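You operate a simulated robot arm through the tools that you are given. There is no shell and no other tool. Be economical: measure what you need, move in short steps, check, and stop when the job is done.

You run a simulated robot arm. Do the job below in one go: nothing can be reset, and whatever is moved stays where it is left.

JOB
Purge the laser's damp air with the bulb until it shows purge 0.
Fine: bulb on the nipple, bleed open, pump; then bleed shut, bulb on its peg, flap shut.
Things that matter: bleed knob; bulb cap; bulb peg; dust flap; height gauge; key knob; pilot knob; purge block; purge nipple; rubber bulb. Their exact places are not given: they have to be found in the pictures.

The check looks at the end state, three seconds after you hand in, the way a careful person would. Anything else that was tipped, shoved, dropped, spilled or broken makes it a failure.

ROBOT AND FRAMES
A 6-joint arm with a two-finger gripper, on a carriage that runs on a rail from [9, -1070] to [-9, 1070] (x, y) and turns from -139 to 193 degrees about z. Base frame: it is fixed where the carriage stands at the start and does not move with it; the origin is on the floor, on the carriage's upright axis, x ahead of it, y to its left, z up; the surface under the hand at the start is at about z = 900. Readings come in mm, degrees, newtons and seconds.
Its first joint turns from -115.0 to 115.0 degrees. Places, roughly: bleed knob [800, 400, 1000]; bulb cap [900, 400, 1100]; bulb peg [900, 400, 1000]; dust flap [600, 400, 1000]; key knob [1900, 1100, 1000]; pilot knob [1900, 1200, 1000]; purge block [800, 400, 900]; purge nipple [700, 400, 1000]; rubber bulb (5x5x9 cm) [900, 400, 1000]. Payload 3.43 kg.
The tool frame sits at the grasp point between the pads (the TCP): z along the fingers, y along the line on which they close. The tips reach 30 mm beyond it. Largest opening 104 mm; the body of the gripper starts 57 mm behind the TCP.
Orientation is that of the tool frame in the base frame, as a unit quaternion [x, y, z, w]. With the fingers straight down and closing along the base's y, the tool's x points along the base's -x, its y along +y and its z along -z.

CONTROLS
- The arm moves only by the tool servo_tool. Its argument "increments" is a list of rows, each an object of numbers (a shift or turn left out is 0, a gripper value left out holds the last): "dx", "dy", "dz": the shift along the tool's x, y, z in mm; "wx", "wy", "wz": the turn, a rotation vector about the tool's x, y, z in degrees. In form: [{"dx": .., "dy": .., "dz": .., "wx": .., "wy": .., "wz": ..}, ...]. A call has 1 to 12 rows; each row shifts and turns the commanded pose from where the row before left it, along the tool's axes as they then stand. "gripper" is the closure, from 0 (fully open) to 1 (shut), set as the call begins (left out, the last holds). A row lasts 0.2 s, in which the tool goes at most 50 mm and 8.6 degrees; a call with a longer step from one row to the next is refused whole, and so is a gripper value outside its range. Where a pose cannot be reached the arm comes as near as it can. A force on the tool above 90 N (or 10 N above the force at the start of the call, whichever is more), or a blocked arm, ends the call early, and 0.2 s more pass. Each finger travels about 72 mm/s and halts on what it meets, pressing with about 28 N; the grip force reading is that of the motor and also rises with nothing between the fingers. The clock runs only during rows and for 0.2 s after the last one: add rows that do not move to give the fingers time. It gives the time, the measured TCP pose, the force on the tool (base axes), the opening and the grip force at its end, in the units of the frame above (readings bear some noise), with the torque about the TCP (base axes, N m) and any sound that the robot's microphone picked up.
- Cameras (640 x 400 px; columns grow to the right, rows downward): "scene" is now at [29.8, 209.2, 1601]; the picture's right is [0.16, -0.99, 0.00], its down [-0.49, -0.08, -0.87] and it looks along [0.86, 0.14, -0.49] (base axes); focal length 286 px, centre (320, 200). "wrist" rides on the gripper at [67, 18, -90] in the tool frame; the picture's right is [-0.25, 0.97, 0.00], its down [-0.73, -0.19, -0.66] and it looks along [-0.64, -0.17, 0.75] (tool axes); focal length 218 px, centre (320, 200).
- capture(camera): a new picture of that camera. The clock stands still meanwhile.
- lift_body(by): slides the trunk up (or, below 0, down) by that many mm; the arm and the scene camera ride with it, the base frame stays. It gives what a move gives, with no picture.
- roll_base(legs): drives the robot by 1 to 6 legs, each [ahead, left, turn to the left] in mm, mm and degrees, along the robot's own axes; the way and the turn of a leg run together, so that a leg with both is an arc; at most 1500 mm and 180 degrees a leg. The arm and the cameras ride along, it lands a little off, and it stops where it bumps. It keeps to its track: a leg is cut to what the track allows. It gives what a move gives.
- head_to(pan, tilt): turns the head with the scene camera to pan (to the left, within 155 degrees either way) and tilt (down, from -29 to 69), counted from straight ahead of the robot. It gives what a move gives.
- point_at(camera, pixels): for up to 12 pixels [column, row] of the newest picture of that camera ("zoom" is the newest enlarged one), the place [x, y, z] in the base frame of the surface seen there, good to about 2 mm. The clock stands still meanwhile.
- inspect(camera, box): a new picture of the part [left, top, right, bottom] of that camera's present view, enlarged. The clock stands still meanwhile.
- finish_job(): hands the job in; it is judged then, once.

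Keep the steps short. Do not move on a guess: measure, check each grasp and each placing, and mend mistakes. In all there are 80 turns and 68 pictures (those below and enlarged ones count). Leave the gripper open and the arm clear of the work at the hand-in unless told otherwise, and finish with a single line.

The tools are called after "Request:" by a JSON object that holds its "fn" and its "kwargs". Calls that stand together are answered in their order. servo_tool: Moves the arm, as the interface text tells. Its arguments: {"type":"object","properties":{"increments":{"type":"array","items":{"type":"object","properties":{"dx":{"type":"number"},"dy":{"type":"number"},"dz":{"type":"number"},"wx":{"type":"number"},"wy":{"type":"number"},"wz":{"type":"number"}}}},"gripper":{"type":"number"}},"required":["increments"]} The other tools are called the same way: lift_body (by) slides the trunk up or down; roll_base (legs) drives the base; head_to (pan, tilt) turns the head that bears the scene camera; capture (camera) takes a picture; point_at (camera, pixels) gives the place of the surface under pixels of a picture; inspect (camera, box) takes an enlarged picture of a part of a camera's view; finish_job () hands the job in.

At the start:

```text
time_s: 0.0
eef_pos: [699.1, 124.7, 1274.4]
tool_rot: [-0.001, 1.0, 0.0, -0.001]
wrist_force: [0.8, 0.2, -0.7]
moment: [-0.01, 0.0, 0.03]
width: 103.9
gripper_force: 0.0
trunk travel left (down, up): [-650.0, 340.0]
robot x, y, heading: [-0.9, -2.9, -0.1]
head pan, tilt: [9.4, 29.5]
```

scene: 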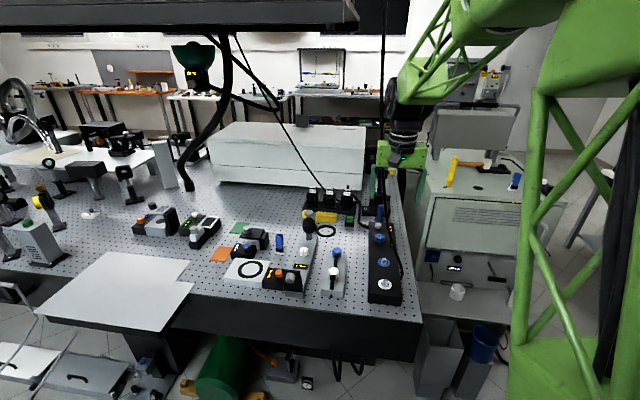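
wrist: 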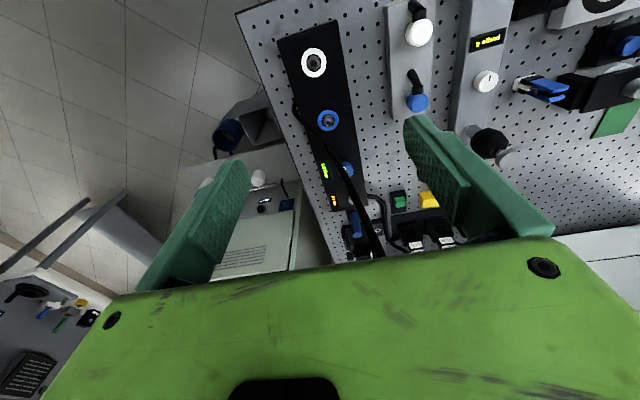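

I'll enlarge the area near (290,255) in the scene picture, where the purge block should be.

Request:
{"fn": "inspect", "kwargs": {"camera": "scene", "box": [200, 180, 360, 310]}}

Request:
{"fn": "inspect", "kwargs": {"camera": "wrist", "box": [370, 0, 640, 180]}}

```text
3.08 times, centred on (280, 245) of scene
```

zoom: 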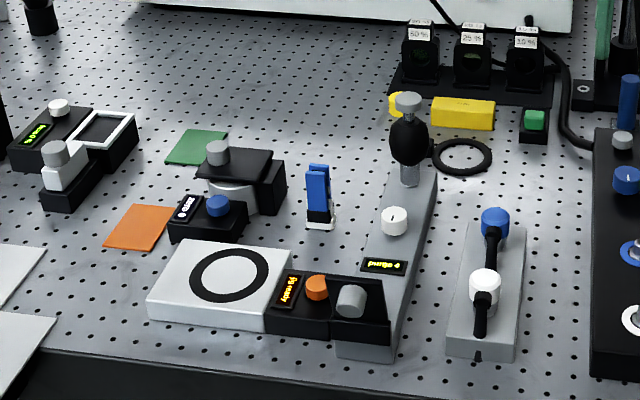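

```text
2.22 times, centred on (505, 90) of wrist
```

zoom: 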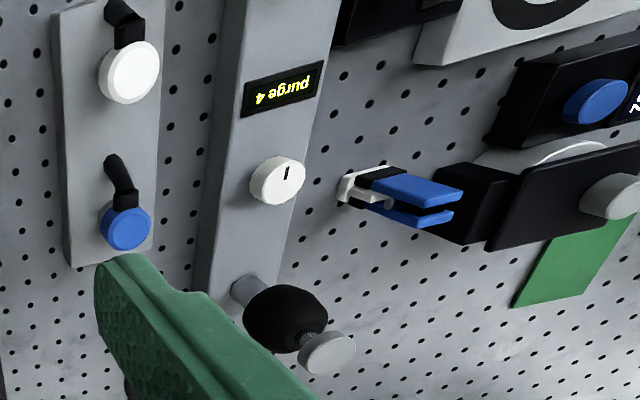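

The purge block is the grey bar; the display reads "purge 4". I'll look closer and measure it.

Request:
{"fn": "inspect", "kwargs": {"camera": "scene", "box": [260, 205, 340, 305]}}

Request:
{"fn": "inspect", "kwargs": {"camera": "scene", "box": [270, 240, 320, 300]}}

```text
4.00 times, centred on (300, 255) of scene
```

zoom: 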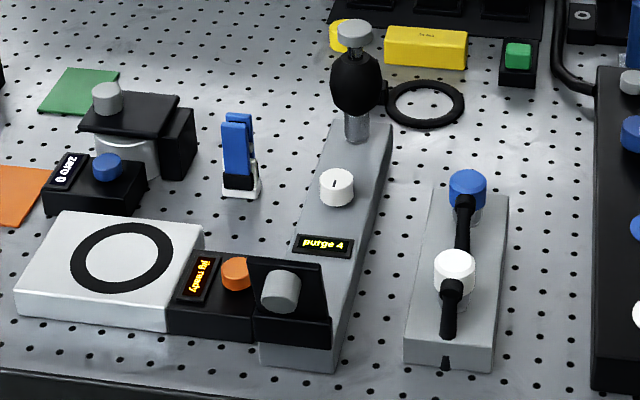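

```text
6.67 times, centred on (295, 270) of scene
```

zoom: 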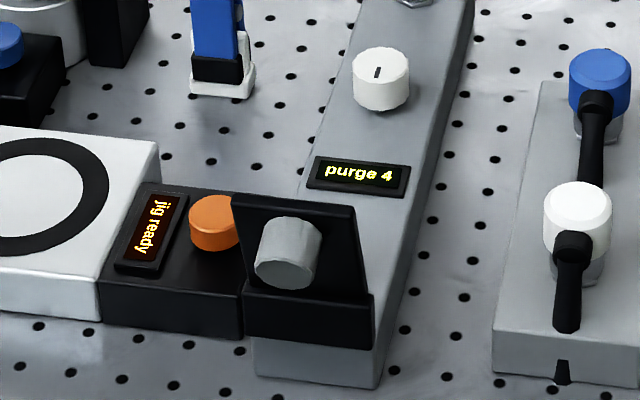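

Now measuring the bar's features in this zoom.

Request:
{"fn": "point_at", "kwargs": {"camera": "zoom", "pixels": [[240, 203], [350, 212], [250, 285], [362, 288], [292, 232], [290, 272], [310, 310], [380, 60], [378, 100], [358, 172], [310, 365], [330, 195]]}}

Request:
{"fn": "inspect", "kwargs": {"camera": "scene", "box": [285, 205, 335, 255]}}

```text
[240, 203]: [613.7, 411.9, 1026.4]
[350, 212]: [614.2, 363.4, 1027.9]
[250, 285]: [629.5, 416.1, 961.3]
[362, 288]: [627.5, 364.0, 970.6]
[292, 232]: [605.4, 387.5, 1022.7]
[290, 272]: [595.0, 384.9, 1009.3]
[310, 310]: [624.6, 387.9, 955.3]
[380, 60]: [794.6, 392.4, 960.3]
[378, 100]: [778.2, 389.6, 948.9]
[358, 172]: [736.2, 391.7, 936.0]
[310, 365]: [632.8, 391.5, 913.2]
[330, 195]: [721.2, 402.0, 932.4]
```

```text
8.00 times, centred on (310, 230) of scene
```

zoom: 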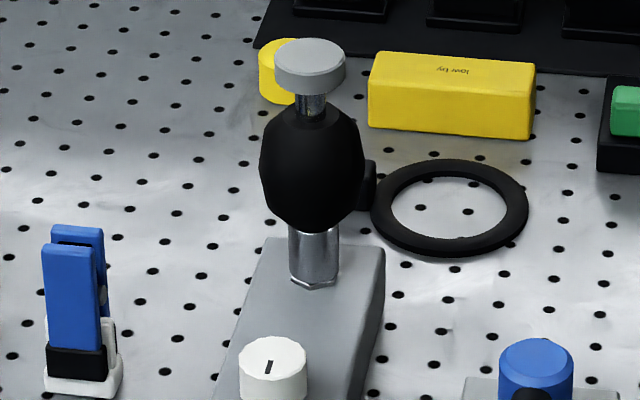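

Request:
{"fn": "point_at", "kwargs": {"camera": "zoom", "pixels": [[310, 50], [285, 75], [335, 75], [312, 102], [268, 160], [355, 160], [310, 165], [312, 250], [312, 280], [368, 185], [272, 345], [300, 265]]}}

Request:
{"fn": "roll_base", "kwargs": {"legs": [[0, 250, 0]]}}

Request:
{"fn": "capture", "kwargs": {"camera": "wrist"}}

Request:
{"fn": "capture", "kwargs": {"camera": "scene"}}

```text
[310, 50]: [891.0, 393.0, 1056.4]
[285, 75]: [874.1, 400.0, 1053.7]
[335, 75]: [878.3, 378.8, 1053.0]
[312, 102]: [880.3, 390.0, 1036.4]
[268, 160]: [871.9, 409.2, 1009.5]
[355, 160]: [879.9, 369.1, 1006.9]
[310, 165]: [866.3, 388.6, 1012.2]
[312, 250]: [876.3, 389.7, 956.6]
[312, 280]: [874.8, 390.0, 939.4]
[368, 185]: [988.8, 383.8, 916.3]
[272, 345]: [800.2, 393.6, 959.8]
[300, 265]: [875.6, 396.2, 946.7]
```

```text
time_s: 1.9
eef_pos: [696.6, 369.0, 1274.3]
tool_rot: [0.0, 1.0, 0.0, 0.0]
wrist_force: [-0.6, -0.3, -0.4]
moment: [0.0, -0.01, 0.0]
width: 104.0
gripper_force: 0.1
trunk travel left (down, up): [-650.0, 340.0]
robot x, y, heading: [-1.6, 244.9, 0.2]
head pan, tilt: [9.4, 29.5]
```

```text
60 pictures are left
```

wrist: 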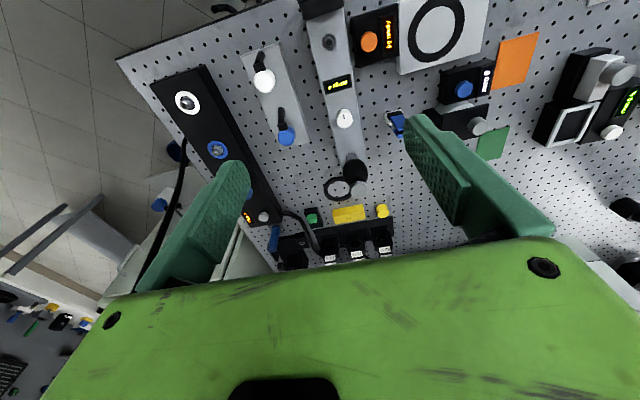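

```text
59 pictures are left
```

scene: 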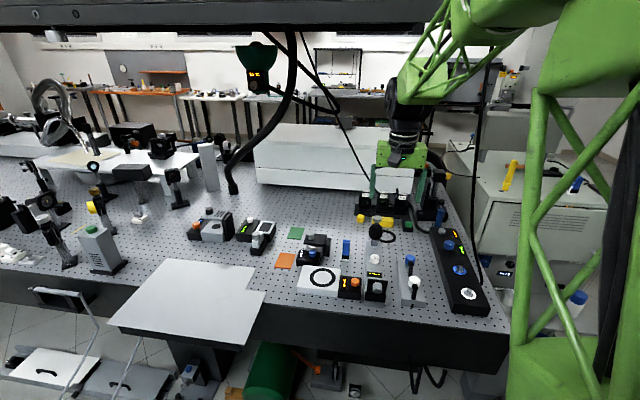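

The nipple shows near (328,42) in the wrist view. I'll enlarge it and measure.

Request:
{"fn": "inspect", "kwargs": {"camera": "wrist", "box": [270, 0, 430, 100]}}

Request:
{"fn": "inspect", "kwargs": {"camera": "wrist", "box": [300, 100, 420, 220]}}

Request:
{"fn": "point_at", "kwargs": {"camera": "wrist", "pixels": [[328, 41], [320, 41], [337, 41], [344, 118], [337, 83], [319, 16], [350, 170], [359, 188], [372, 171], [325, 75]]}}

```text
4.00 times, centred on (350, 50) of wrist
```

zoom: 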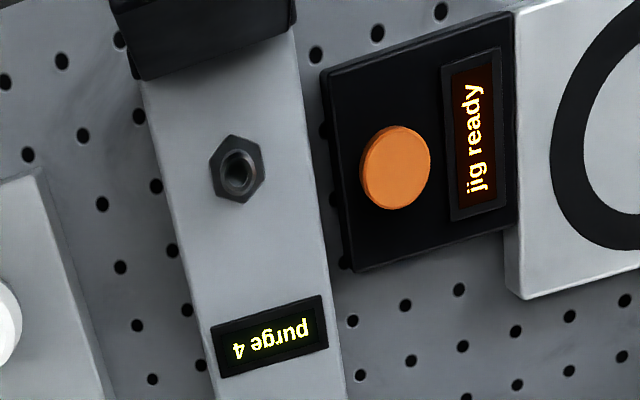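

```text
3.33 times, centred on (360, 160) of wrist
```

zoom: 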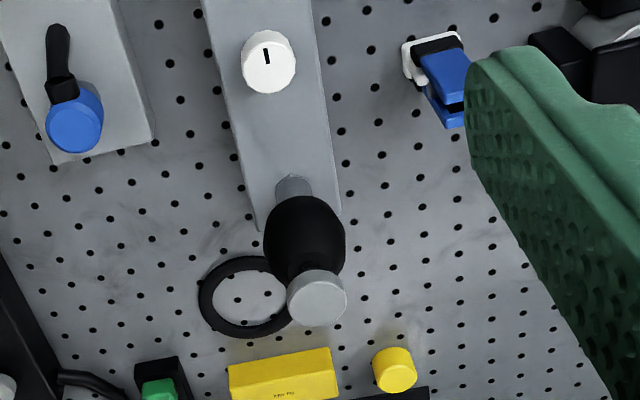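

```text
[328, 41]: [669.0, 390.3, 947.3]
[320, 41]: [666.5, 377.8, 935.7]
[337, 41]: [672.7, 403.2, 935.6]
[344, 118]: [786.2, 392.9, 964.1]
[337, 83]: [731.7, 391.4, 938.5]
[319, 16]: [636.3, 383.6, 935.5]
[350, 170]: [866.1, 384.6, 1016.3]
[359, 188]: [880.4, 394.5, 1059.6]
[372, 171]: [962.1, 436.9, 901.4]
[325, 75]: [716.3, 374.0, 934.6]
```

Found: nipple at about (669, 390, 947), bleed knob at (787, 392, 964), bulb axis near (887, 391). Next I'll move above the bulb at z≈1150, staying clear of its cap, and look.

Request:
{"fn": "servo_tool", "kwargs": {"increments": [{"dx": -40, "dy": 5, "dz": 20}, {"dx": -40, "dy": 5, "dz": 20}, {"dx": -40, "dy": 5, "dz": 20}, {"dx": -40, "dy": 5, "dz": 20}, {"dx": -30, "dy": 2, "dz": 20}, {"dz": 24}, {}], "gripper": 0}}

Request:
{"fn": "capture", "kwargs": {"camera": "wrist"}}

Request:
{"fn": "inspect", "kwargs": {"camera": "scene", "box": [335, 190, 435, 310]}}

```text
time_s: 3.5
eef_pos: [886.8, 394.9, 1150.6]
tool_rot: [0.0, 1.0, 0.0, 0.0]
wrist_force: [0.2, -0.3, 0.4]
moment: [-0.01, 0.0, 0.01]
width: 104.1
gripper_force: 0.0
trunk travel left (down, up): [-650.0, 340.0]
robot x, y, heading: [-3.5, 243.3, 0.1]
head pan, tilt: [9.4, 29.5]
```

```text
56 pictures are left
```

wrist: 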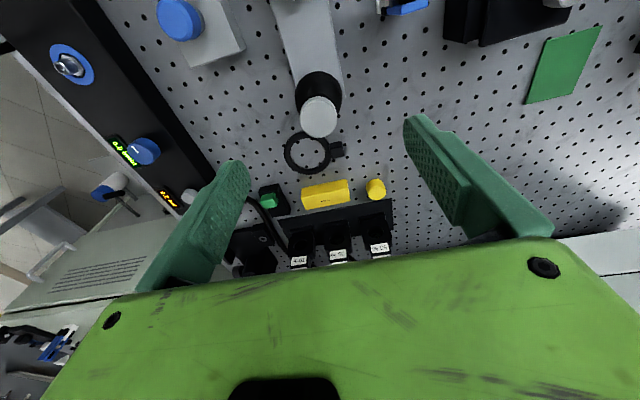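

```text
3.33 times, centred on (385, 250) of scene
```

zoom: 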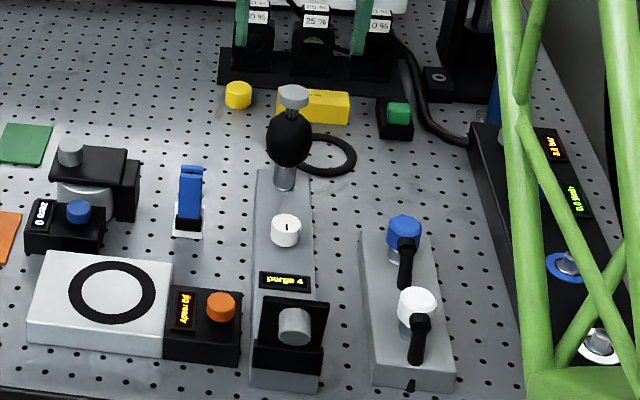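

Measuring the cap rim and the bulb body from this overhead view.

Request:
{"fn": "point_at", "kwargs": {"camera": "wrist", "pixels": [[318, 116], [303, 116], [334, 116], [318, 102], [318, 133], [302, 88], [338, 88], [318, 78], [300, 95], [340, 98]]}}

Request:
{"fn": "point_at", "kwargs": {"camera": "zoom", "pixels": [[293, 90], [292, 103], [290, 114], [268, 140], [311, 140], [289, 140], [285, 162], [284, 180], [286, 220], [286, 218], [294, 300], [320, 305]]}}

```text
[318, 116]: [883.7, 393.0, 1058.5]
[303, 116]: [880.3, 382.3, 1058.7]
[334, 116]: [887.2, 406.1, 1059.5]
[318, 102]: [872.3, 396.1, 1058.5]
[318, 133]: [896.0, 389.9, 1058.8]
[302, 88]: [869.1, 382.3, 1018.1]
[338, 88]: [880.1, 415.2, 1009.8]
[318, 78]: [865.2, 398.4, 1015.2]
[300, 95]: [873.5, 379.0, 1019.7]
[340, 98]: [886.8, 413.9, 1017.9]
```

```text
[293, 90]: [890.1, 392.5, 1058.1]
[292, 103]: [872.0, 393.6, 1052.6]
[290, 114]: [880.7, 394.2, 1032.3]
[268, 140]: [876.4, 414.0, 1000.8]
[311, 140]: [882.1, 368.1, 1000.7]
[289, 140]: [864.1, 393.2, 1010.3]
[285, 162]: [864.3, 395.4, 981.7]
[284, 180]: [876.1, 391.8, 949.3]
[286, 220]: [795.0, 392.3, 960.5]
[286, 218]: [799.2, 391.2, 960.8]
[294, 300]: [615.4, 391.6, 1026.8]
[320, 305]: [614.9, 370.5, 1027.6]
```

Bulb axis ≈ (885, 393), cap top 1059. I'll descend to z≈1011 with the fingers open, either side of the body.

Request:
{"fn": "servo_tool", "kwargs": {"increments": [{"dx": 1.5, "dy": -2, "dz": 30}, {"dz": 30}, {"dz": 30}, {"dz": 30}, {"dz": 19}, {}]}}

Request:
{"fn": "servo_tool", "kwargs": {"increments": [{}, {}, {}, {}, {}], "gripper": 0.62}}

Request:
{"fn": "inspect", "kwargs": {"camera": "scene", "box": [335, 190, 435, 310]}}

```text
time_s: 4.9
eef_pos: [884.9, 389.4, 1012.3]
tool_rot: [-0.001, 1.0, 0.0, 0.0]
wrist_force: [0.8, -0.1, -0.4]
moment: [-0.01, 0.0, -0.02]
width: 104.1
gripper_force: 0.0
trunk travel left (down, up): [-650.0, 340.0]
robot x, y, heading: [2.3, 242.7, -0.1]
head pan, tilt: [9.4, 29.5]
```

```text
time_s: 6.1
eef_pos: [885.8, 390.4, 1011.4]
tool_rot: [-0.001, 1.0, 0.0, 0.0]
wrist_force: [0.2, 15.2, -0.8]
moment: [0.4, 0.03, 0.0]
width: 48.3
gripper_force: 7.5
trunk travel left (down, up): [-650.0, 340.0]
robot x, y, heading: [-0.1, 240.3, 0.0]
head pan, tilt: [9.4, 29.5]
```

```text
3.33 times, centred on (385, 250) of scene
```

zoom: 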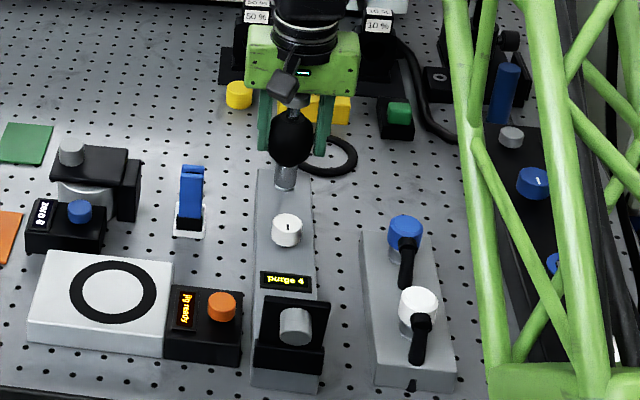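

One finger touches first: 15 N along y at width 48. I'll shift +2 mm in y and close fully for a firm grip.

Request:
{"fn": "servo_tool", "kwargs": {"increments": [{"dy": 1}, {"dy": 1}, {}, {}, {}], "gripper": 1}}

```text
time_s: 7.3
eef_pos: [885.5, 392.4, 1012.3]
tool_rot: [0.0, 1.0, 0.001, 0.001]
wrist_force: [-5.3, 20.1, 2.4]
moment: [1.46, 0.49, 0.93]
width: 45.2
gripper_force: 27.9
trunk travel left (down, up): [-650.0, 340.0]
robot x, y, heading: [-4.0, 243.1, 0.0]
head pan, tilt: [9.4, 29.5]
```

Request:
{"fn": "servo_tool", "kwargs": {"increments": [{"dy": 1}, {"dy": 1}, {}]}}

```text
time_s: 8.1
eef_pos: [885.0, 392.0, 1011.3]
tool_rot: [-0.001, 1.0, 0.0, 0.001]
wrist_force: [2.6, 12.4, 3.7]
moment: [0.14, 0.01, 1.91]
width: 44.8
gripper_force: 27.7
trunk travel left (down, up): [-650.0, 340.0]
robot x, y, heading: [-6.1, 244.1, -0.1]
head pan, tilt: [9.4, 29.5]
```

The side force is falling. The grip holds at 45 mm and 28 N. Lifting 60 mm straight up.

Request:
{"fn": "servo_tool", "kwargs": {"increments": [{"dz": -5}, {"dz": -10}, {"dz": -15}, {"dz": -15}, {"dz": -15}, {}]}}

Request:
{"fn": "inspect", "kwargs": {"camera": "scene", "box": [335, 170, 435, 270]}}

```text
time_s: 9.5
eef_pos: [886.6, 391.3, 1072.2]
tool_rot: [0.0, 1.0, 0.0, 0.0]
wrist_force: [0.6, 0.5, -1.4]
moment: [0.01, -0.02, -0.01]
width: 43.9
gripper_force: 27.6
trunk travel left (down, up): [-650.0, 340.0]
robot x, y, heading: [-3.6, 246.3, -0.1]
head pan, tilt: [9.4, 29.5]
```

```text
4.00 times, centred on (385, 220) of scene
```

zoom: 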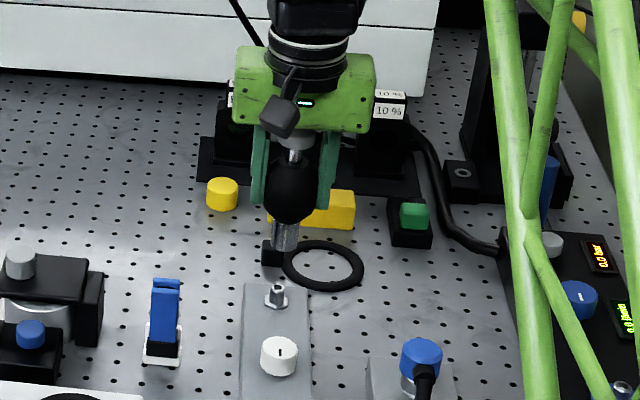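

The bulb is lifted. Its metal socket came with it, leaving a short peg like the nipple. Measuring the socket bottom and the peg.

Request:
{"fn": "point_at", "kwargs": {"camera": "zoom", "pixels": [[276, 287], [277, 291], [268, 305], [285, 305], [284, 246], [284, 225], [273, 240], [296, 240], [276, 302], [292, 185]]}}

Request:
{"fn": "capture", "kwargs": {"camera": "wrist"}}

```text
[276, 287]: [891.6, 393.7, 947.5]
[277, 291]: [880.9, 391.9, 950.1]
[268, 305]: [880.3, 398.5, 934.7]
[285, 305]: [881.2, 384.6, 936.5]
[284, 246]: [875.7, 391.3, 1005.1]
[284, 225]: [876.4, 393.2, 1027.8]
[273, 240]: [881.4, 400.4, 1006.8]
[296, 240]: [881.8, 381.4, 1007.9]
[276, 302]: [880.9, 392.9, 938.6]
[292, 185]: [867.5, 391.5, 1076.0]
```

```text
52 pictures are left
```

wrist: 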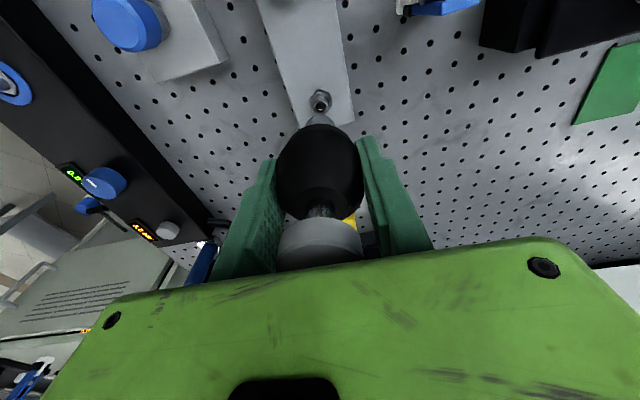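

Post position is about (885, 392), hex base at 936. I'll raise a bit more and carry the bulb to x≈715, short of the nipple, to measure the nipple.

Request:
{"fn": "servo_tool", "kwargs": {"increments": [{"dz": -30}, {"dz": -20, "dx": 10}, {"dx": 30}, {"dx": 30}, {"dx": 30}, {"dx": 30}, {"dx": 30}, {"dx": 10}, {}]}}

Request:
{"fn": "capture", "kwargs": {"camera": "wrist"}}

```text
time_s: 11.5
eef_pos: [715.8, 391.5, 1122.8]
tool_rot: [0.0, 1.0, 0.0, 0.0]
wrist_force: [0.6, -0.6, -0.7]
moment: [0.0, 0.03, 0.0]
width: 43.4
gripper_force: 28.0
trunk travel left (down, up): [-650.0, 340.0]
robot x, y, heading: [-1.0, 242.3, -0.4]
head pan, tilt: [9.4, 29.5]
```

```text
51 pictures are left
```

wrist: 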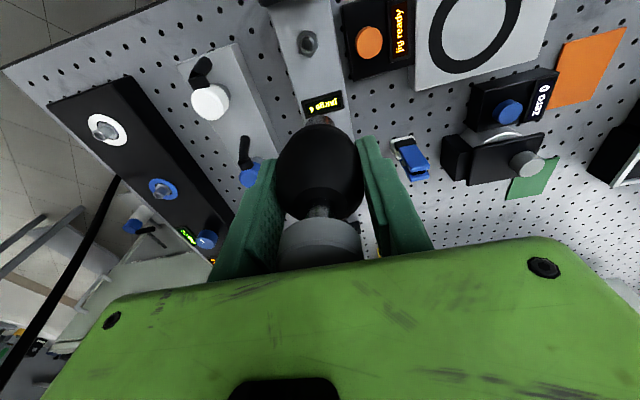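

Request:
{"fn": "inspect", "kwargs": {"camera": "wrist", "box": [270, 10, 350, 60]}}

```text
8.00 times, centred on (310, 35) of wrist
```

zoom: 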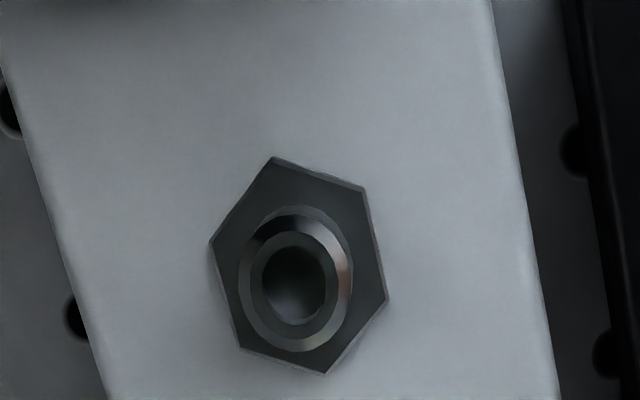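

Request:
{"fn": "point_at", "kwargs": {"camera": "zoom", "pixels": [[274, 160], [364, 190], [387, 298], [325, 372], [240, 348], [212, 243], [292, 238], [250, 280], [335, 278], [293, 328], [294, 275], [40, 100]]}}

```text
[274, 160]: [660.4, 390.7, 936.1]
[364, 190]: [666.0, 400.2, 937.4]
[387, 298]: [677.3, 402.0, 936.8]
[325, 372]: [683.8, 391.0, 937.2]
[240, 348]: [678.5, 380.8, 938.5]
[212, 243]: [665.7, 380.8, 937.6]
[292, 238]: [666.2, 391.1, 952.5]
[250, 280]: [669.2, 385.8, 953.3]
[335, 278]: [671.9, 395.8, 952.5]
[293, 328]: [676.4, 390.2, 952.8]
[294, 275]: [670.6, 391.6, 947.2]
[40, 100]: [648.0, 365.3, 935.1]
```

Nipple centre ≈ (671.5, 391), top 952.5, the same as the peg. I'll move over it and down to z≈1040, socket just above the nipple, and check.

Request:
{"fn": "servo_tool", "kwargs": {"increments": [{"dx": 22}, {"dx": 22}, {"dz": 20}, {"dz": 20}, {"dz": 20}, {"dz": 20}, {}]}}

Request:
{"fn": "inspect", "kwargs": {"camera": "wrist", "box": [260, 50, 380, 150]}}

Request:
{"fn": "inspect", "kwargs": {"camera": "scene", "box": [335, 230, 415, 310]}}

```text
time_s: 13.1
eef_pos: [673.2, 393.1, 1042.3]
tool_rot: [0.0, 1.0, 0.0, 0.0]
wrist_force: [0.4, 0.1, -0.7]
moment: [0.04, -0.03, -0.01]
width: 43.7
gripper_force: 28.3
trunk travel left (down, up): [-650.0, 340.0]
robot x, y, heading: [-2.2, 244.6, -0.2]
head pan, tilt: [9.4, 29.5]
```

```text
4.00 times, centred on (320, 100) of wrist
```

zoom: 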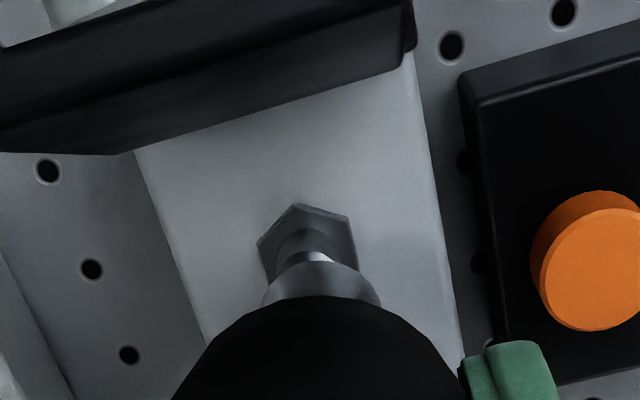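

```text
5.00 times, centred on (375, 270) of scene
```

zoom: 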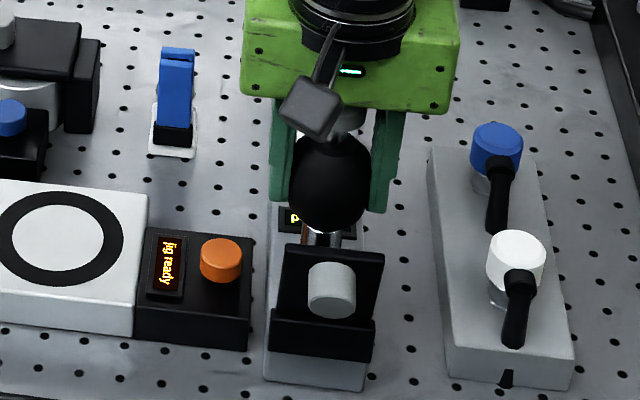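

Socket appears concentric with the nipple. Descending in small steps and watching the force.

Request:
{"fn": "servo_tool", "kwargs": {"increments": [{"dz": 6}, {"dz": 5}, {"dz": 5}, {"dz": 5}, {"dz": 4}, {"dz": 3}, {}]}}

Request:
{"fn": "inspect", "kwargs": {"camera": "wrist", "box": [260, 50, 380, 150]}}

```text
time_s: 14.7
eef_pos: [671.5, 390.7, 1013.2]
tool_rot: [-0.001, 1.0, 0.0, 0.0]
wrist_force: [-6.4, -17.8, 3.0]
moment: [-0.51, 0.34, -1.02]
width: 44.3
gripper_force: 28.2
trunk travel left (down, up): [-650.0, 340.0]
robot x, y, heading: [-2.6, 242.3, 0.0]
head pan, tilt: [9.4, 29.5]
```

```text
4.00 times, centred on (320, 100) of wrist
```

zoom: 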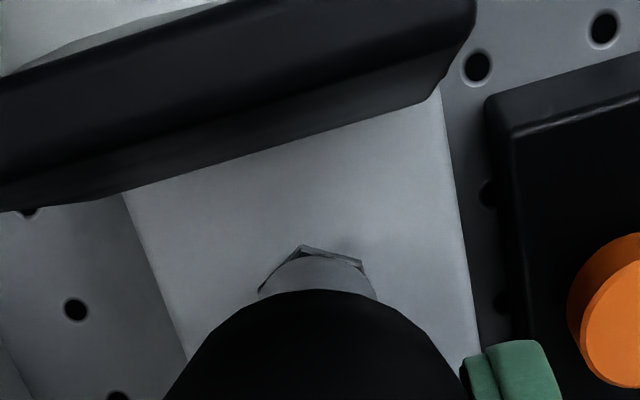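

Socket slid over the nipple, with a lateral reaction of −18 N in y. I'll ease −1.5 mm in y and press 2 mm down.

Request:
{"fn": "servo_tool", "kwargs": {"increments": [{"dy": -1.5, "dx": 0.5}, {"dz": 1}, {"dz": 1}, {}]}}

```text
time_s: 15.7
eef_pos: [673.3, 390.9, 1010.0]
tool_rot: [0.0, 1.0, -0.001, 0.0]
wrist_force: [-2.8, -4.3, -0.3]
moment: [-0.18, 0.18, -1.01]
width: 44.4
gripper_force: 28.2
trunk travel left (down, up): [-650.0, 340.0]
robot x, y, heading: [-3.6, 242.1, 0.0]
head pan, tilt: [9.4, 29.5]
```

No vertical resistance yet, so a little more down until it seats.

Request:
{"fn": "servo_tool", "kwargs": {"increments": [{"dz": 1}, {"dz": 1}, {}]}}

Request:
{"fn": "inspect", "kwargs": {"camera": "wrist", "box": [260, 50, 380, 150]}}

```text
time_s: 16.5
eef_pos: [671.7, 391.5, 1009.3]
tool_rot: [0.0, 1.0, -0.001, 0.001]
wrist_force: [6.2, -10.4, 11.5]
moment: [-0.7, -0.41, 1.06]
width: 44.3
gripper_force: 28.5
trunk travel left (down, up): [-650.0, 340.0]
robot x, y, heading: [2.8, 242.6, -0.1]
head pan, tilt: [9.4, 29.5]
```

```text
4.00 times, centred on (320, 100) of wrist
```

zoom: 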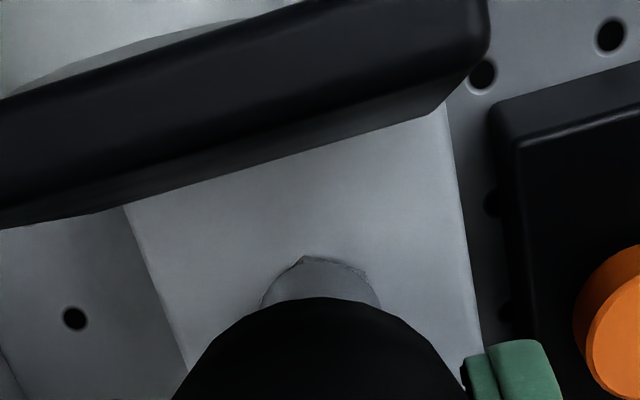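

Seated: 11 N of vertical resistance. Opening partly to about 78 mm, then raising.

Request:
{"fn": "servo_tool", "kwargs": {"increments": [{}, {}, {}], "gripper": 0.25}}

Request:
{"fn": "servo_tool", "kwargs": {"increments": [{"dz": -20}, {"dz": -30}, {"dz": -40}, {"dz": -40}, {}]}}

Request:
{"fn": "capture", "kwargs": {"camera": "wrist"}}

Request:
{"fn": "inspect", "kwargs": {"camera": "scene", "box": [335, 220, 425, 310]}}

```text
time_s: 17.3
eef_pos: [672.1, 391.2, 1008.1]
tool_rot: [0.0, 1.0, 0.0, -0.001]
wrist_force: [0.0, -0.1, 0.6]
moment: [0.02, -0.03, 0.0]
width: 78.0
gripper_force: 0.0
trunk travel left (down, up): [-650.0, 340.0]
robot x, y, heading: [-0.3, 244.1, -0.2]
head pan, tilt: [9.4, 29.5]
```

```text
time_s: 18.5
eef_pos: [670.3, 388.9, 1141.1]
tool_rot: [0.0, 1.0, 0.0, 0.0]
wrist_force: [0.3, 0.3, 1.4]
moment: [-0.03, 0.0, 0.01]
width: 78.0
gripper_force: 0.1
trunk travel left (down, up): [-650.0, 340.0]
robot x, y, heading: [-4.5, 246.4, -0.0]
head pan, tilt: [9.4, 29.5]
```

```text
45 pictures are left
```

wrist: 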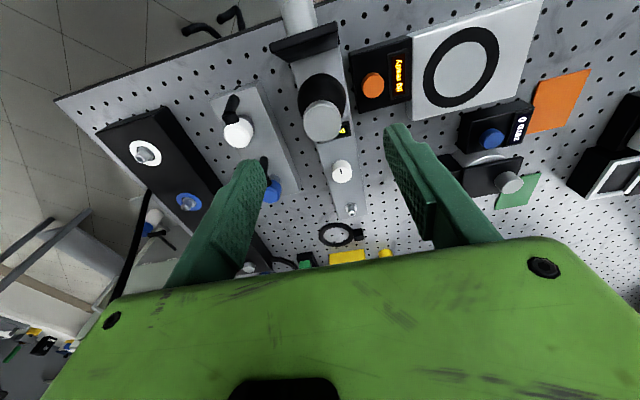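

```text
4.44 times, centred on (380, 265) of scene
```

zoom: 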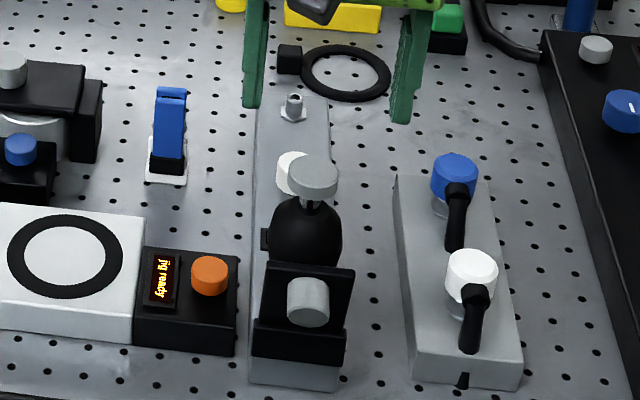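

Bulb stands on the nipple. Now I'll look closely at the bleed knob near (341,171) in the wrist view.

Request:
{"fn": "inspect", "kwargs": {"camera": "wrist", "box": [305, 115, 385, 225]}}

Request:
{"fn": "point_at", "kwargs": {"camera": "wrist", "pixels": [[341, 171], [333, 171], [351, 171], [342, 162], [342, 180], [352, 210], [322, 120], [341, 130], [372, 85], [240, 130]]}}

```text
3.64 times, centred on (345, 170) of wrist
```

zoom: 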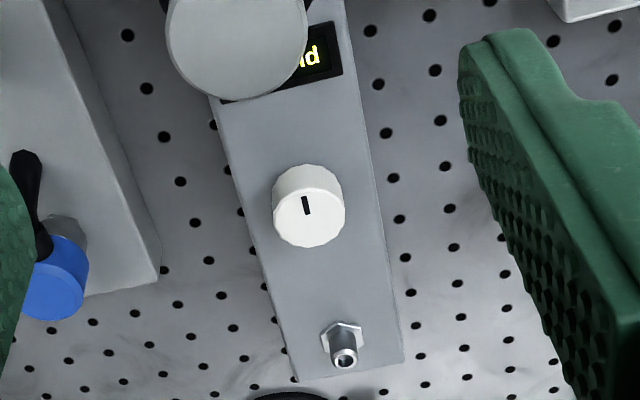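

```text
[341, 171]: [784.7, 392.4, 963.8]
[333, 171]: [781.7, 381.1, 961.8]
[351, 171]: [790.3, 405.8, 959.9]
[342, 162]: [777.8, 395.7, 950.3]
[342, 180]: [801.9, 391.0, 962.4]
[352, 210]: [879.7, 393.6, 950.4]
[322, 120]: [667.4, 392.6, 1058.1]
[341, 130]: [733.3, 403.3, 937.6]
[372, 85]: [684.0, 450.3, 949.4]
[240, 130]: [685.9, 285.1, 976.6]
```

Knob centre ≈ (787, 392), top 963, about 28 mm wide. The mark runs along x. I'll go above it, then down to z≈973.

Request:
{"fn": "servo_tool", "kwargs": {"increments": [{"dx": -40}, {"dx": -40}, {"dx": -36, "dy": 0.6}, {"dz": 40}, {"dz": 40}, {"dz": 40}, {"dz": 25}, {"dz": 22}, {}], "gripper": 0.45}}

Request:
{"fn": "inspect", "kwargs": {"camera": "wrist", "box": [220, 60, 420, 240]}}

```text
time_s: 20.5
eef_pos: [786.7, 389.9, 973.0]
tool_rot: [0.0, 1.0, 0.0, 0.0]
wrist_force: [0.1, -0.4, -0.3]
moment: [-0.02, 0.01, -0.01]
width: 57.4
gripper_force: 0.0
trunk travel left (down, up): [-650.0, 340.0]
robot x, y, heading: [-4.5, 242.7, 0.1]
head pan, tilt: [9.4, 29.5]
```

```text
2.22 times, centred on (320, 150) of wrist
```

zoom: 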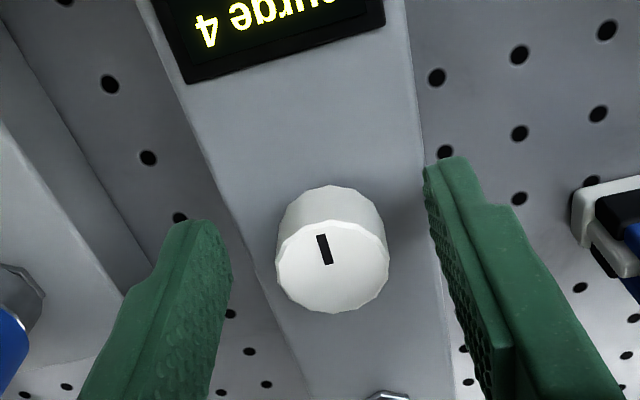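

Knob is centred between the fingers. Closing on it.

Request:
{"fn": "servo_tool", "kwargs": {"increments": [{}, {}, {}, {}], "gripper": 1}}

```text
time_s: 21.5
eef_pos: [785.5, 391.9, 971.6]
tool_rot: [-0.001, 1.0, 0.001, 0.0]
wrist_force: [-1.9, 18.0, -10.0]
moment: [0.9, -0.33, 0.1]
width: 29.5
gripper_force: 44.9
trunk travel left (down, up): [-650.0, 340.0]
robot x, y, heading: [-1.6, 242.1, 0.3]
head pan, tilt: [9.4, 29.5]
```

Held at 29.5 mm. Easing +1 mm in y, then turning about 32° anticlockwise (seen from above), watching the torque.

Request:
{"fn": "servo_tool", "kwargs": {"increments": [{"dy": 1}, {"wz": -8}, {"wz": -8}, {"wz": -8}, {"wz": -8}, {}]}}

Request:
{"fn": "inspect", "kwargs": {"camera": "scene", "box": [335, 220, 425, 310]}}

```text
time_s: 22.9
eef_pos: [787.0, 389.4, 973.9]
tool_rot: [-0.276, 0.961, 0.0, 0.001]
wrist_force: [5.5, -30.4, -2.9]
moment: [-1.34, -0.11, -0.6]
width: 29.5
gripper_force: 45.3
trunk travel left (down, up): [-650.0, 340.0]
robot x, y, heading: [-3.5, 241.0, -0.0]
head pan, tilt: [9.4, 29.5]
```

```text
4.44 times, centred on (380, 265) of scene
```

zoom: 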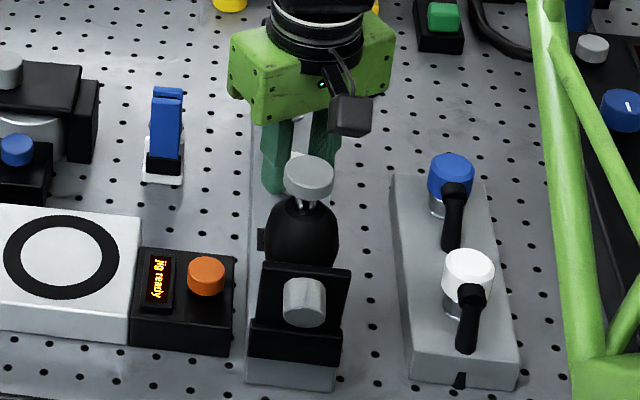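

It turned 32° with torque about −0.6. Easing the side load by 1 mm and continuing another 30°.

Request:
{"fn": "servo_tool", "kwargs": {"increments": [{"dy": -0.85, "dx": 0.53}, {"wz": -8}, {"wz": -8}, {"wz": -8}, {"wz": -6}, {}]}}

Request:
{"fn": "inspect", "kwargs": {"camera": "wrist", "box": [220, 60, 420, 240]}}

```text
time_s: 24.3
eef_pos: [788.9, 388.4, 973.9]
tool_rot: [-0.514, 0.858, 0.001, 0.002]
wrist_force: [52.7, -49.3, 18.2]
moment: [-0.76, -1.26, -0.7]
width: 29.3
gripper_force: 45.0
trunk travel left (down, up): [-650.0, 340.0]
robot x, y, heading: [-4.3, 242.4, -0.3]
head pan, tilt: [9.4, 29.5]
```

```text
2.22 times, centred on (320, 150) of wrist
```

zoom: 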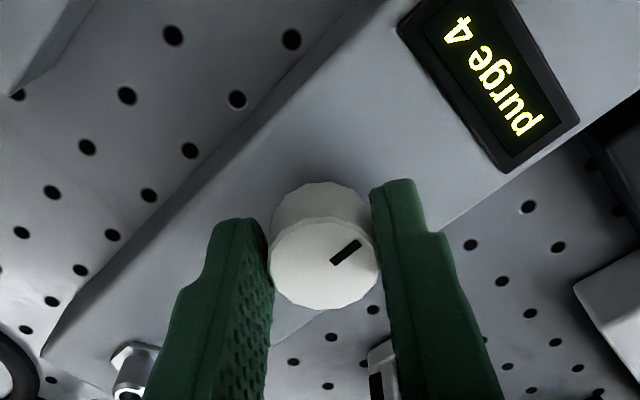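

The mark still points toward the display, so the fingers slipped and the knob didn't turn: that way is against its stop. I'll release, turn back and try clockwise.

Request:
{"fn": "servo_tool", "kwargs": {"increments": [{}, {}, {"wz": 8}, {"wz": 8}, {"wz": 8}, {"wz": 8}, {"wz": 8}, {"wz": 8}, {"wz": 8}, {"wz": 6}, {}], "gripper": 0.45}}

Request:
{"fn": "inspect", "kwargs": {"camera": "wrist", "box": [220, 60, 420, 240]}}

```text
time_s: 26.7
eef_pos: [786.3, 393.0, 972.6]
tool_rot: [0.0, 1.0, 0.0, 0.0]
wrist_force: [-0.3, -0.5, 0.0]
moment: [-0.05, -0.04, 0.0]
width: 57.3
gripper_force: 0.1
trunk travel left (down, up): [-650.0, 340.0]
robot x, y, heading: [-3.6, 245.0, 0.2]
head pan, tilt: [9.4, 29.5]
```

```text
2.22 times, centred on (320, 150) of wrist
```

zoom: 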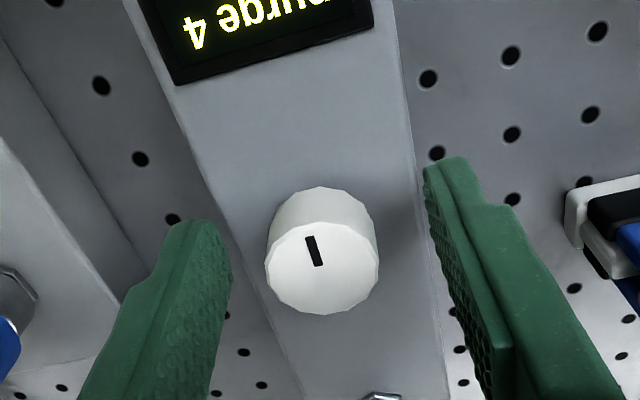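

Same mark angle as at first. Closing and turning clockwise about 32°.

Request:
{"fn": "servo_tool", "kwargs": {"increments": [{}, {}, {}, {}, {"wz": 8}, {"wz": 8}, {"wz": 8}, {"wz": 8}, {}], "gripper": 1}}

Request:
{"fn": "inspect", "kwargs": {"camera": "wrist", "box": [220, 60, 420, 240]}}

```text
time_s: 28.7
eef_pos: [786.5, 395.8, 973.6]
tool_rot: [0.276, 0.961, 0.0, 0.0]
wrist_force: [6.9, 22.1, -11.6]
moment: [1.01, -0.16, 0.12]
width: 29.3
gripper_force: 44.9
trunk travel left (down, up): [-650.0, 340.0]
robot x, y, heading: [-1.9, 247.3, -0.2]
head pan, tilt: [9.4, 29.5]
```

```text
2.22 times, centred on (320, 150) of wrist
```

zoom: 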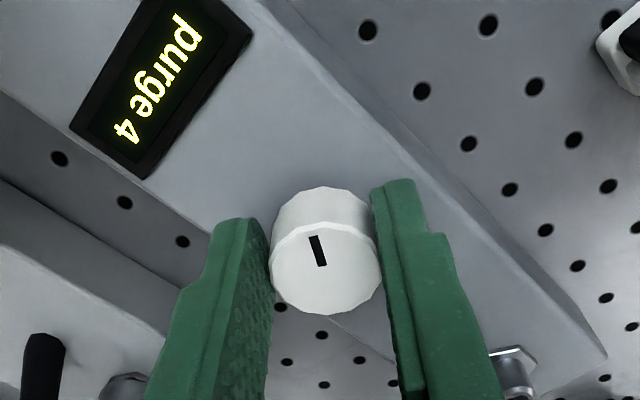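

The knob turns with the fingers clockwise. Continuing in steps toward its other stop.

Request:
{"fn": "servo_tool", "kwargs": {"increments": [{"wz": 8}, {"wz": 8}, {"wz": 8}, {"wz": 8}, {}]}}

Request:
{"fn": "servo_tool", "kwargs": {"increments": [{"wz": 8}, {"wz": 8}, {"wz": 8}, {}]}}

Request:
{"fn": "inspect", "kwargs": {"camera": "wrist", "box": [220, 60, 420, 240]}}

```text
time_s: 29.9
eef_pos: [791.5, 392.5, 972.6]
tool_rot: [0.531, 0.848, 0.0, 0.002]
wrist_force: [55.2, 35.6, 12.3]
moment: [0.15, -1.31, 0.06]
width: 28.7
gripper_force: 45.1
trunk travel left (down, up): [-650.0, 340.0]
robot x, y, heading: [-6.5, 244.2, 0.2]
head pan, tilt: [9.4, 29.5]
```

```text
time_s: 30.9
eef_pos: [791.6, 394.4, 971.7]
tool_rot: [0.695, 0.719, 0.001, 0.001]
wrist_force: [68.6, 32.9, 13.1]
moment: [0.47, -1.12, 0.65]
width: 29.9
gripper_force: 45.7
trunk travel left (down, up): [-650.0, 340.0]
robot x, y, heading: [-2.7, 243.4, -0.1]
head pan, tilt: [9.4, 29.5]
```

```text
2.22 times, centred on (320, 150) of wrist
```

zoom: 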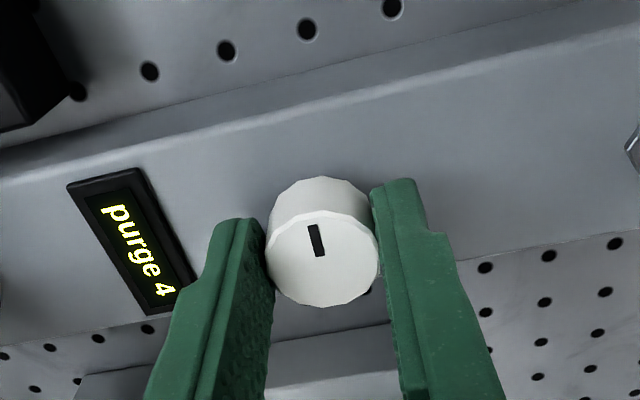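

Torque rose to 0.65 and the mark lags a little, so the knob is at its open stop, about 80° round. Releasing, rising, then turning the tool back.

Request:
{"fn": "servo_tool", "kwargs": {"increments": [{}, {}, {"dz": -30}, {"dz": -40}, {"dz": -40}, {"dz": -40}, {"dz": -20}, {}], "gripper": 0.45}}

Request:
{"fn": "servo_tool", "kwargs": {"increments": [{"wz": -8}, {"wz": -8}, {"wz": -8}, {"wz": -8}, {"wz": -8}, {"wz": -8}, {"wz": -8}, {"wz": -8}, {"wz": -8}, {"wz": -8}, {"wz": -8}, {}]}}

Request:
{"fn": "capture", "kwargs": {"camera": "wrist"}}

```text
time_s: 32.7
eef_pos: [786.6, 391.4, 1143.6]
tool_rot: [0.695, 0.719, 0.001, 0.001]
wrist_force: [-0.7, 0.6, 0.9]
moment: [0.05, -0.03, 0.02]
width: 57.0
gripper_force: 0.1
trunk travel left (down, up): [-650.0, 340.0]
robot x, y, heading: [0.2, 244.3, -0.2]
head pan, tilt: [9.4, 29.5]
```

```text
time_s: 35.3
eef_pos: [787.3, 390.6, 1142.0]
tool_rot: [-0.002, 1.0, -0.001, 0.0]
wrist_force: [0.1, -0.7, -1.2]
moment: [-0.01, 0.04, 0.03]
width: 57.4
gripper_force: 0.2
trunk travel left (down, up): [-650.0, 340.0]
robot x, y, heading: [-1.8, 242.4, -0.0]
head pan, tilt: [9.4, 29.5]
```

```text
36 pictures are left
```

wrist: 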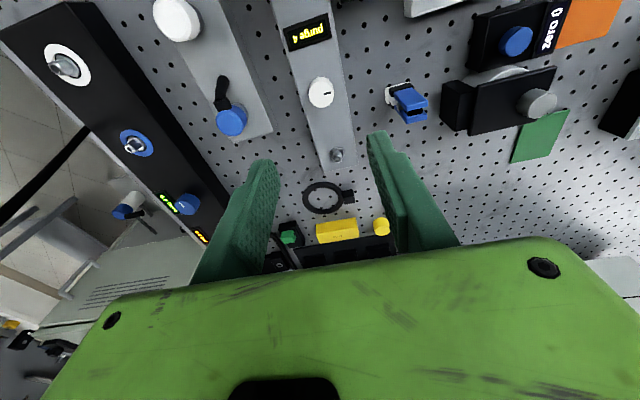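

Mark now points sideways: bleed open. Next I'll press the bulb cap with closed fingers. Moving over it to z≈1100.

Request:
{"fn": "servo_tool", "kwargs": {"increments": [{"dx": 40}, {"dx": 40}, {"dx": 36}, {"dz": 20}, {"dz": 20}, {}], "gripper": 1}}

Request:
{"fn": "capture", "kwargs": {"camera": "wrist"}}

Request:
{"fn": "inspect", "kwargs": {"camera": "scene", "box": [335, 210, 425, 310]}}

```text
time_s: 36.7
eef_pos: [671.6, 390.3, 1101.5]
tool_rot: [0.0, 1.0, 0.0, 0.0]
wrist_force: [-0.2, 0.3, -0.9]
moment: [0.0, 0.04, -0.01]
width: 0.3
gripper_force: 27.7
trunk travel left (down, up): [-650.0, 340.0]
robot x, y, heading: [-3.9, 245.5, 0.0]
head pan, tilt: [9.4, 29.5]
```

```text
35 pictures are left
```

wrist: 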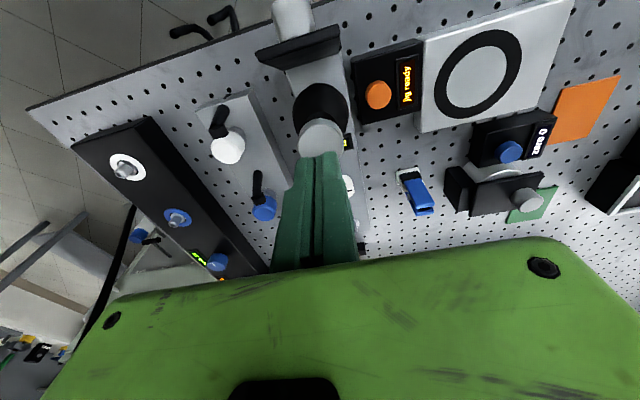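

```text
4.00 times, centred on (380, 260) of scene
```

zoom: 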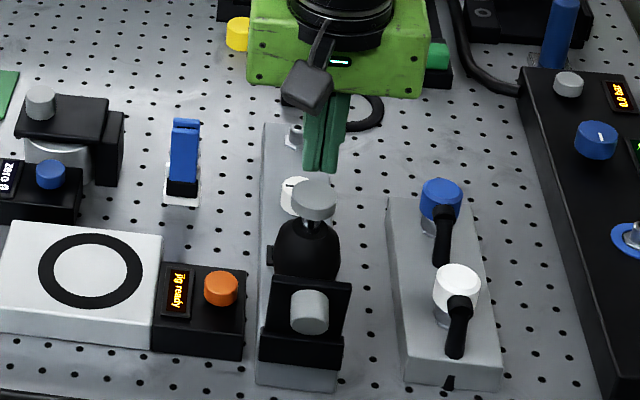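

Fingers are over the cap. Descending 18 mm slowly to feel contact.

Request:
{"fn": "servo_tool", "kwargs": {"increments": [{"dz": 6}, {"dz": 4}, {"dz": 4}, {"dz": 4}, {}]}}

Request:
{"fn": "inspect", "kwargs": {"camera": "wrist", "box": [240, 60, 400, 190]}}

```text
time_s: 37.9
eef_pos: [669.4, 391.5, 1084.8]
tool_rot: [0.0, 1.0, 0.0, 0.001]
wrist_force: [-0.8, 1.3, 0.7]
moment: [0.01, 0.0, -0.03]
width: 0.0
gripper_force: 28.3
trunk travel left (down, up): [-650.0, 340.0]
robot x, y, heading: [1.0, 239.2, 0.1]
head pan, tilt: [9.4, 29.5]
```

```text
3.08 times, centred on (320, 125) of wrist
```

zoom: 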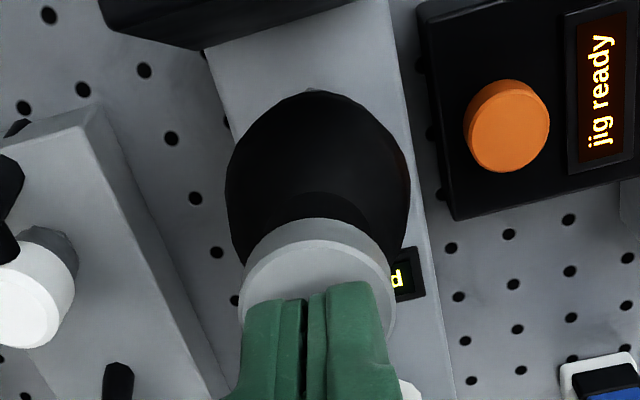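

Almost touching. Pressing on in 2 mm steps.

Request:
{"fn": "servo_tool", "kwargs": {"increments": [{"dz": 2}, {"dz": 2}, {"dz": 2}, {"dz": 2}, {}]}}

```text
time_s: 39.1
eef_pos: [669.9, 390.5, 1076.9]
tool_rot: [0.0, 1.0, 0.0, 0.0]
wrist_force: [0.3, -0.7, 0.5]
moment: [0.0, -0.02, 0.02]
width: 5.9
gripper_force: 28.0
trunk travel left (down, up): [-650.0, 340.0]
robot x, y, heading: [-5.8, 243.2, 0.2]
head pan, tilt: [9.4, 29.5]
```

No force, but the width reads 5.9, so something is between the fingers. Looking.

Request:
{"fn": "inspect", "kwargs": {"camera": "wrist", "box": [240, 60, 400, 190]}}

Request:
{"fn": "inspect", "kwargs": {"camera": "scene", "box": [345, 220, 415, 300]}}

```text
3.08 times, centred on (320, 125) of wrist
```

zoom: 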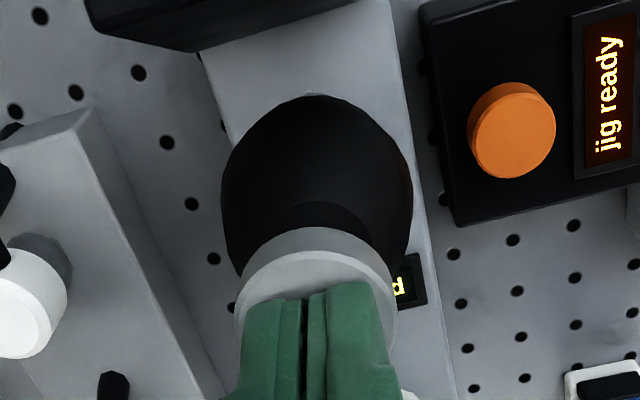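

```text
5.00 times, centred on (380, 260) of scene
```

zoom: 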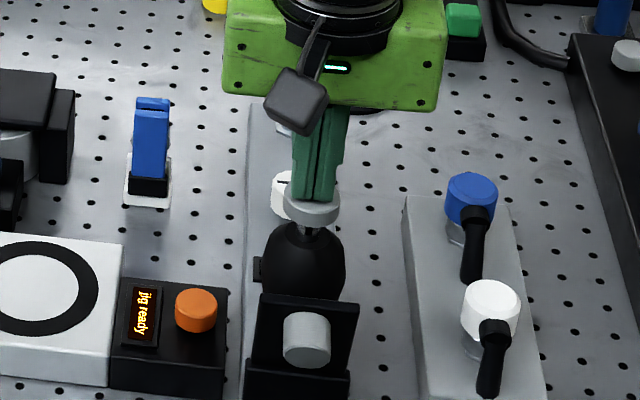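

The cap seems to follow at very low force. Pressing 6 mm more.

Request:
{"fn": "servo_tool", "kwargs": {"increments": [{"dz": 2}, {"dz": 2}, {"dz": 2}, {}]}}

Request:
{"fn": "inspect", "kwargs": {"camera": "scene", "box": [345, 220, 415, 300]}}

```text
time_s: 40.1
eef_pos: [669.4, 392.9, 1071.8]
tool_rot: [0.0, 1.0, 0.0, 0.001]
wrist_force: [1.2, -1.0, 2.6]
moment: [-0.04, -0.02, -0.01]
width: 6.0
gripper_force: 28.0
trunk travel left (down, up): [-650.0, 340.0]
robot x, y, heading: [-2.8, 246.1, 0.1]
head pan, tilt: [9.4, 29.5]
```

```text
5.00 times, centred on (380, 260) of scene
```

zoom: 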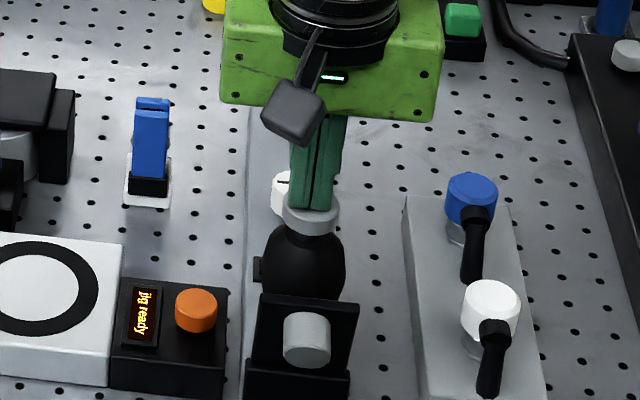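

The cap is pushed down flush with the body. I'll press 2 mm more, lift, then slide to x≈716 to read the display.

Request:
{"fn": "servo_tool", "kwargs": {"increments": [{"dz": 2}, {"dz": 1}, {}, {"dz": -20}, {"dz": -20}, {"dz": -20}, {"dx": -45}, {}]}}

Request:
{"fn": "inspect", "kwargs": {"camera": "wrist", "box": [240, 20, 440, 180]}}

```text
time_s: 41.9
eef_pos: [715.3, 391.0, 1128.2]
tool_rot: [-0.001, 1.0, 0.0, -0.001]
wrist_force: [-0.6, -0.2, 0.2]
moment: [0.02, 0.04, 0.0]
width: 0.3
gripper_force: 28.3
trunk travel left (down, up): [-650.0, 340.0]
robot x, y, heading: [0.5, 244.0, -0.1]
head pan, tilt: [9.4, 29.5]
```

```text
2.50 times, centred on (340, 100) of wrist
```

zoom: 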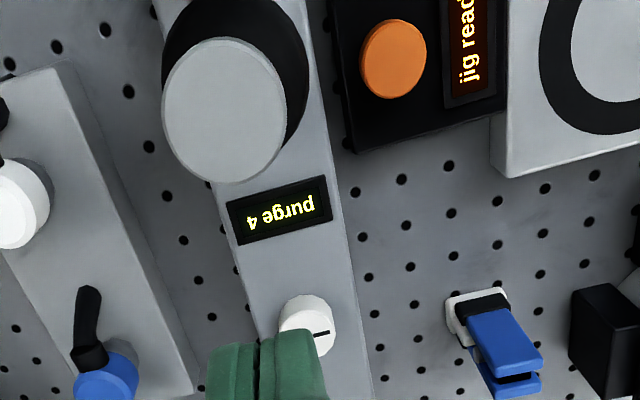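

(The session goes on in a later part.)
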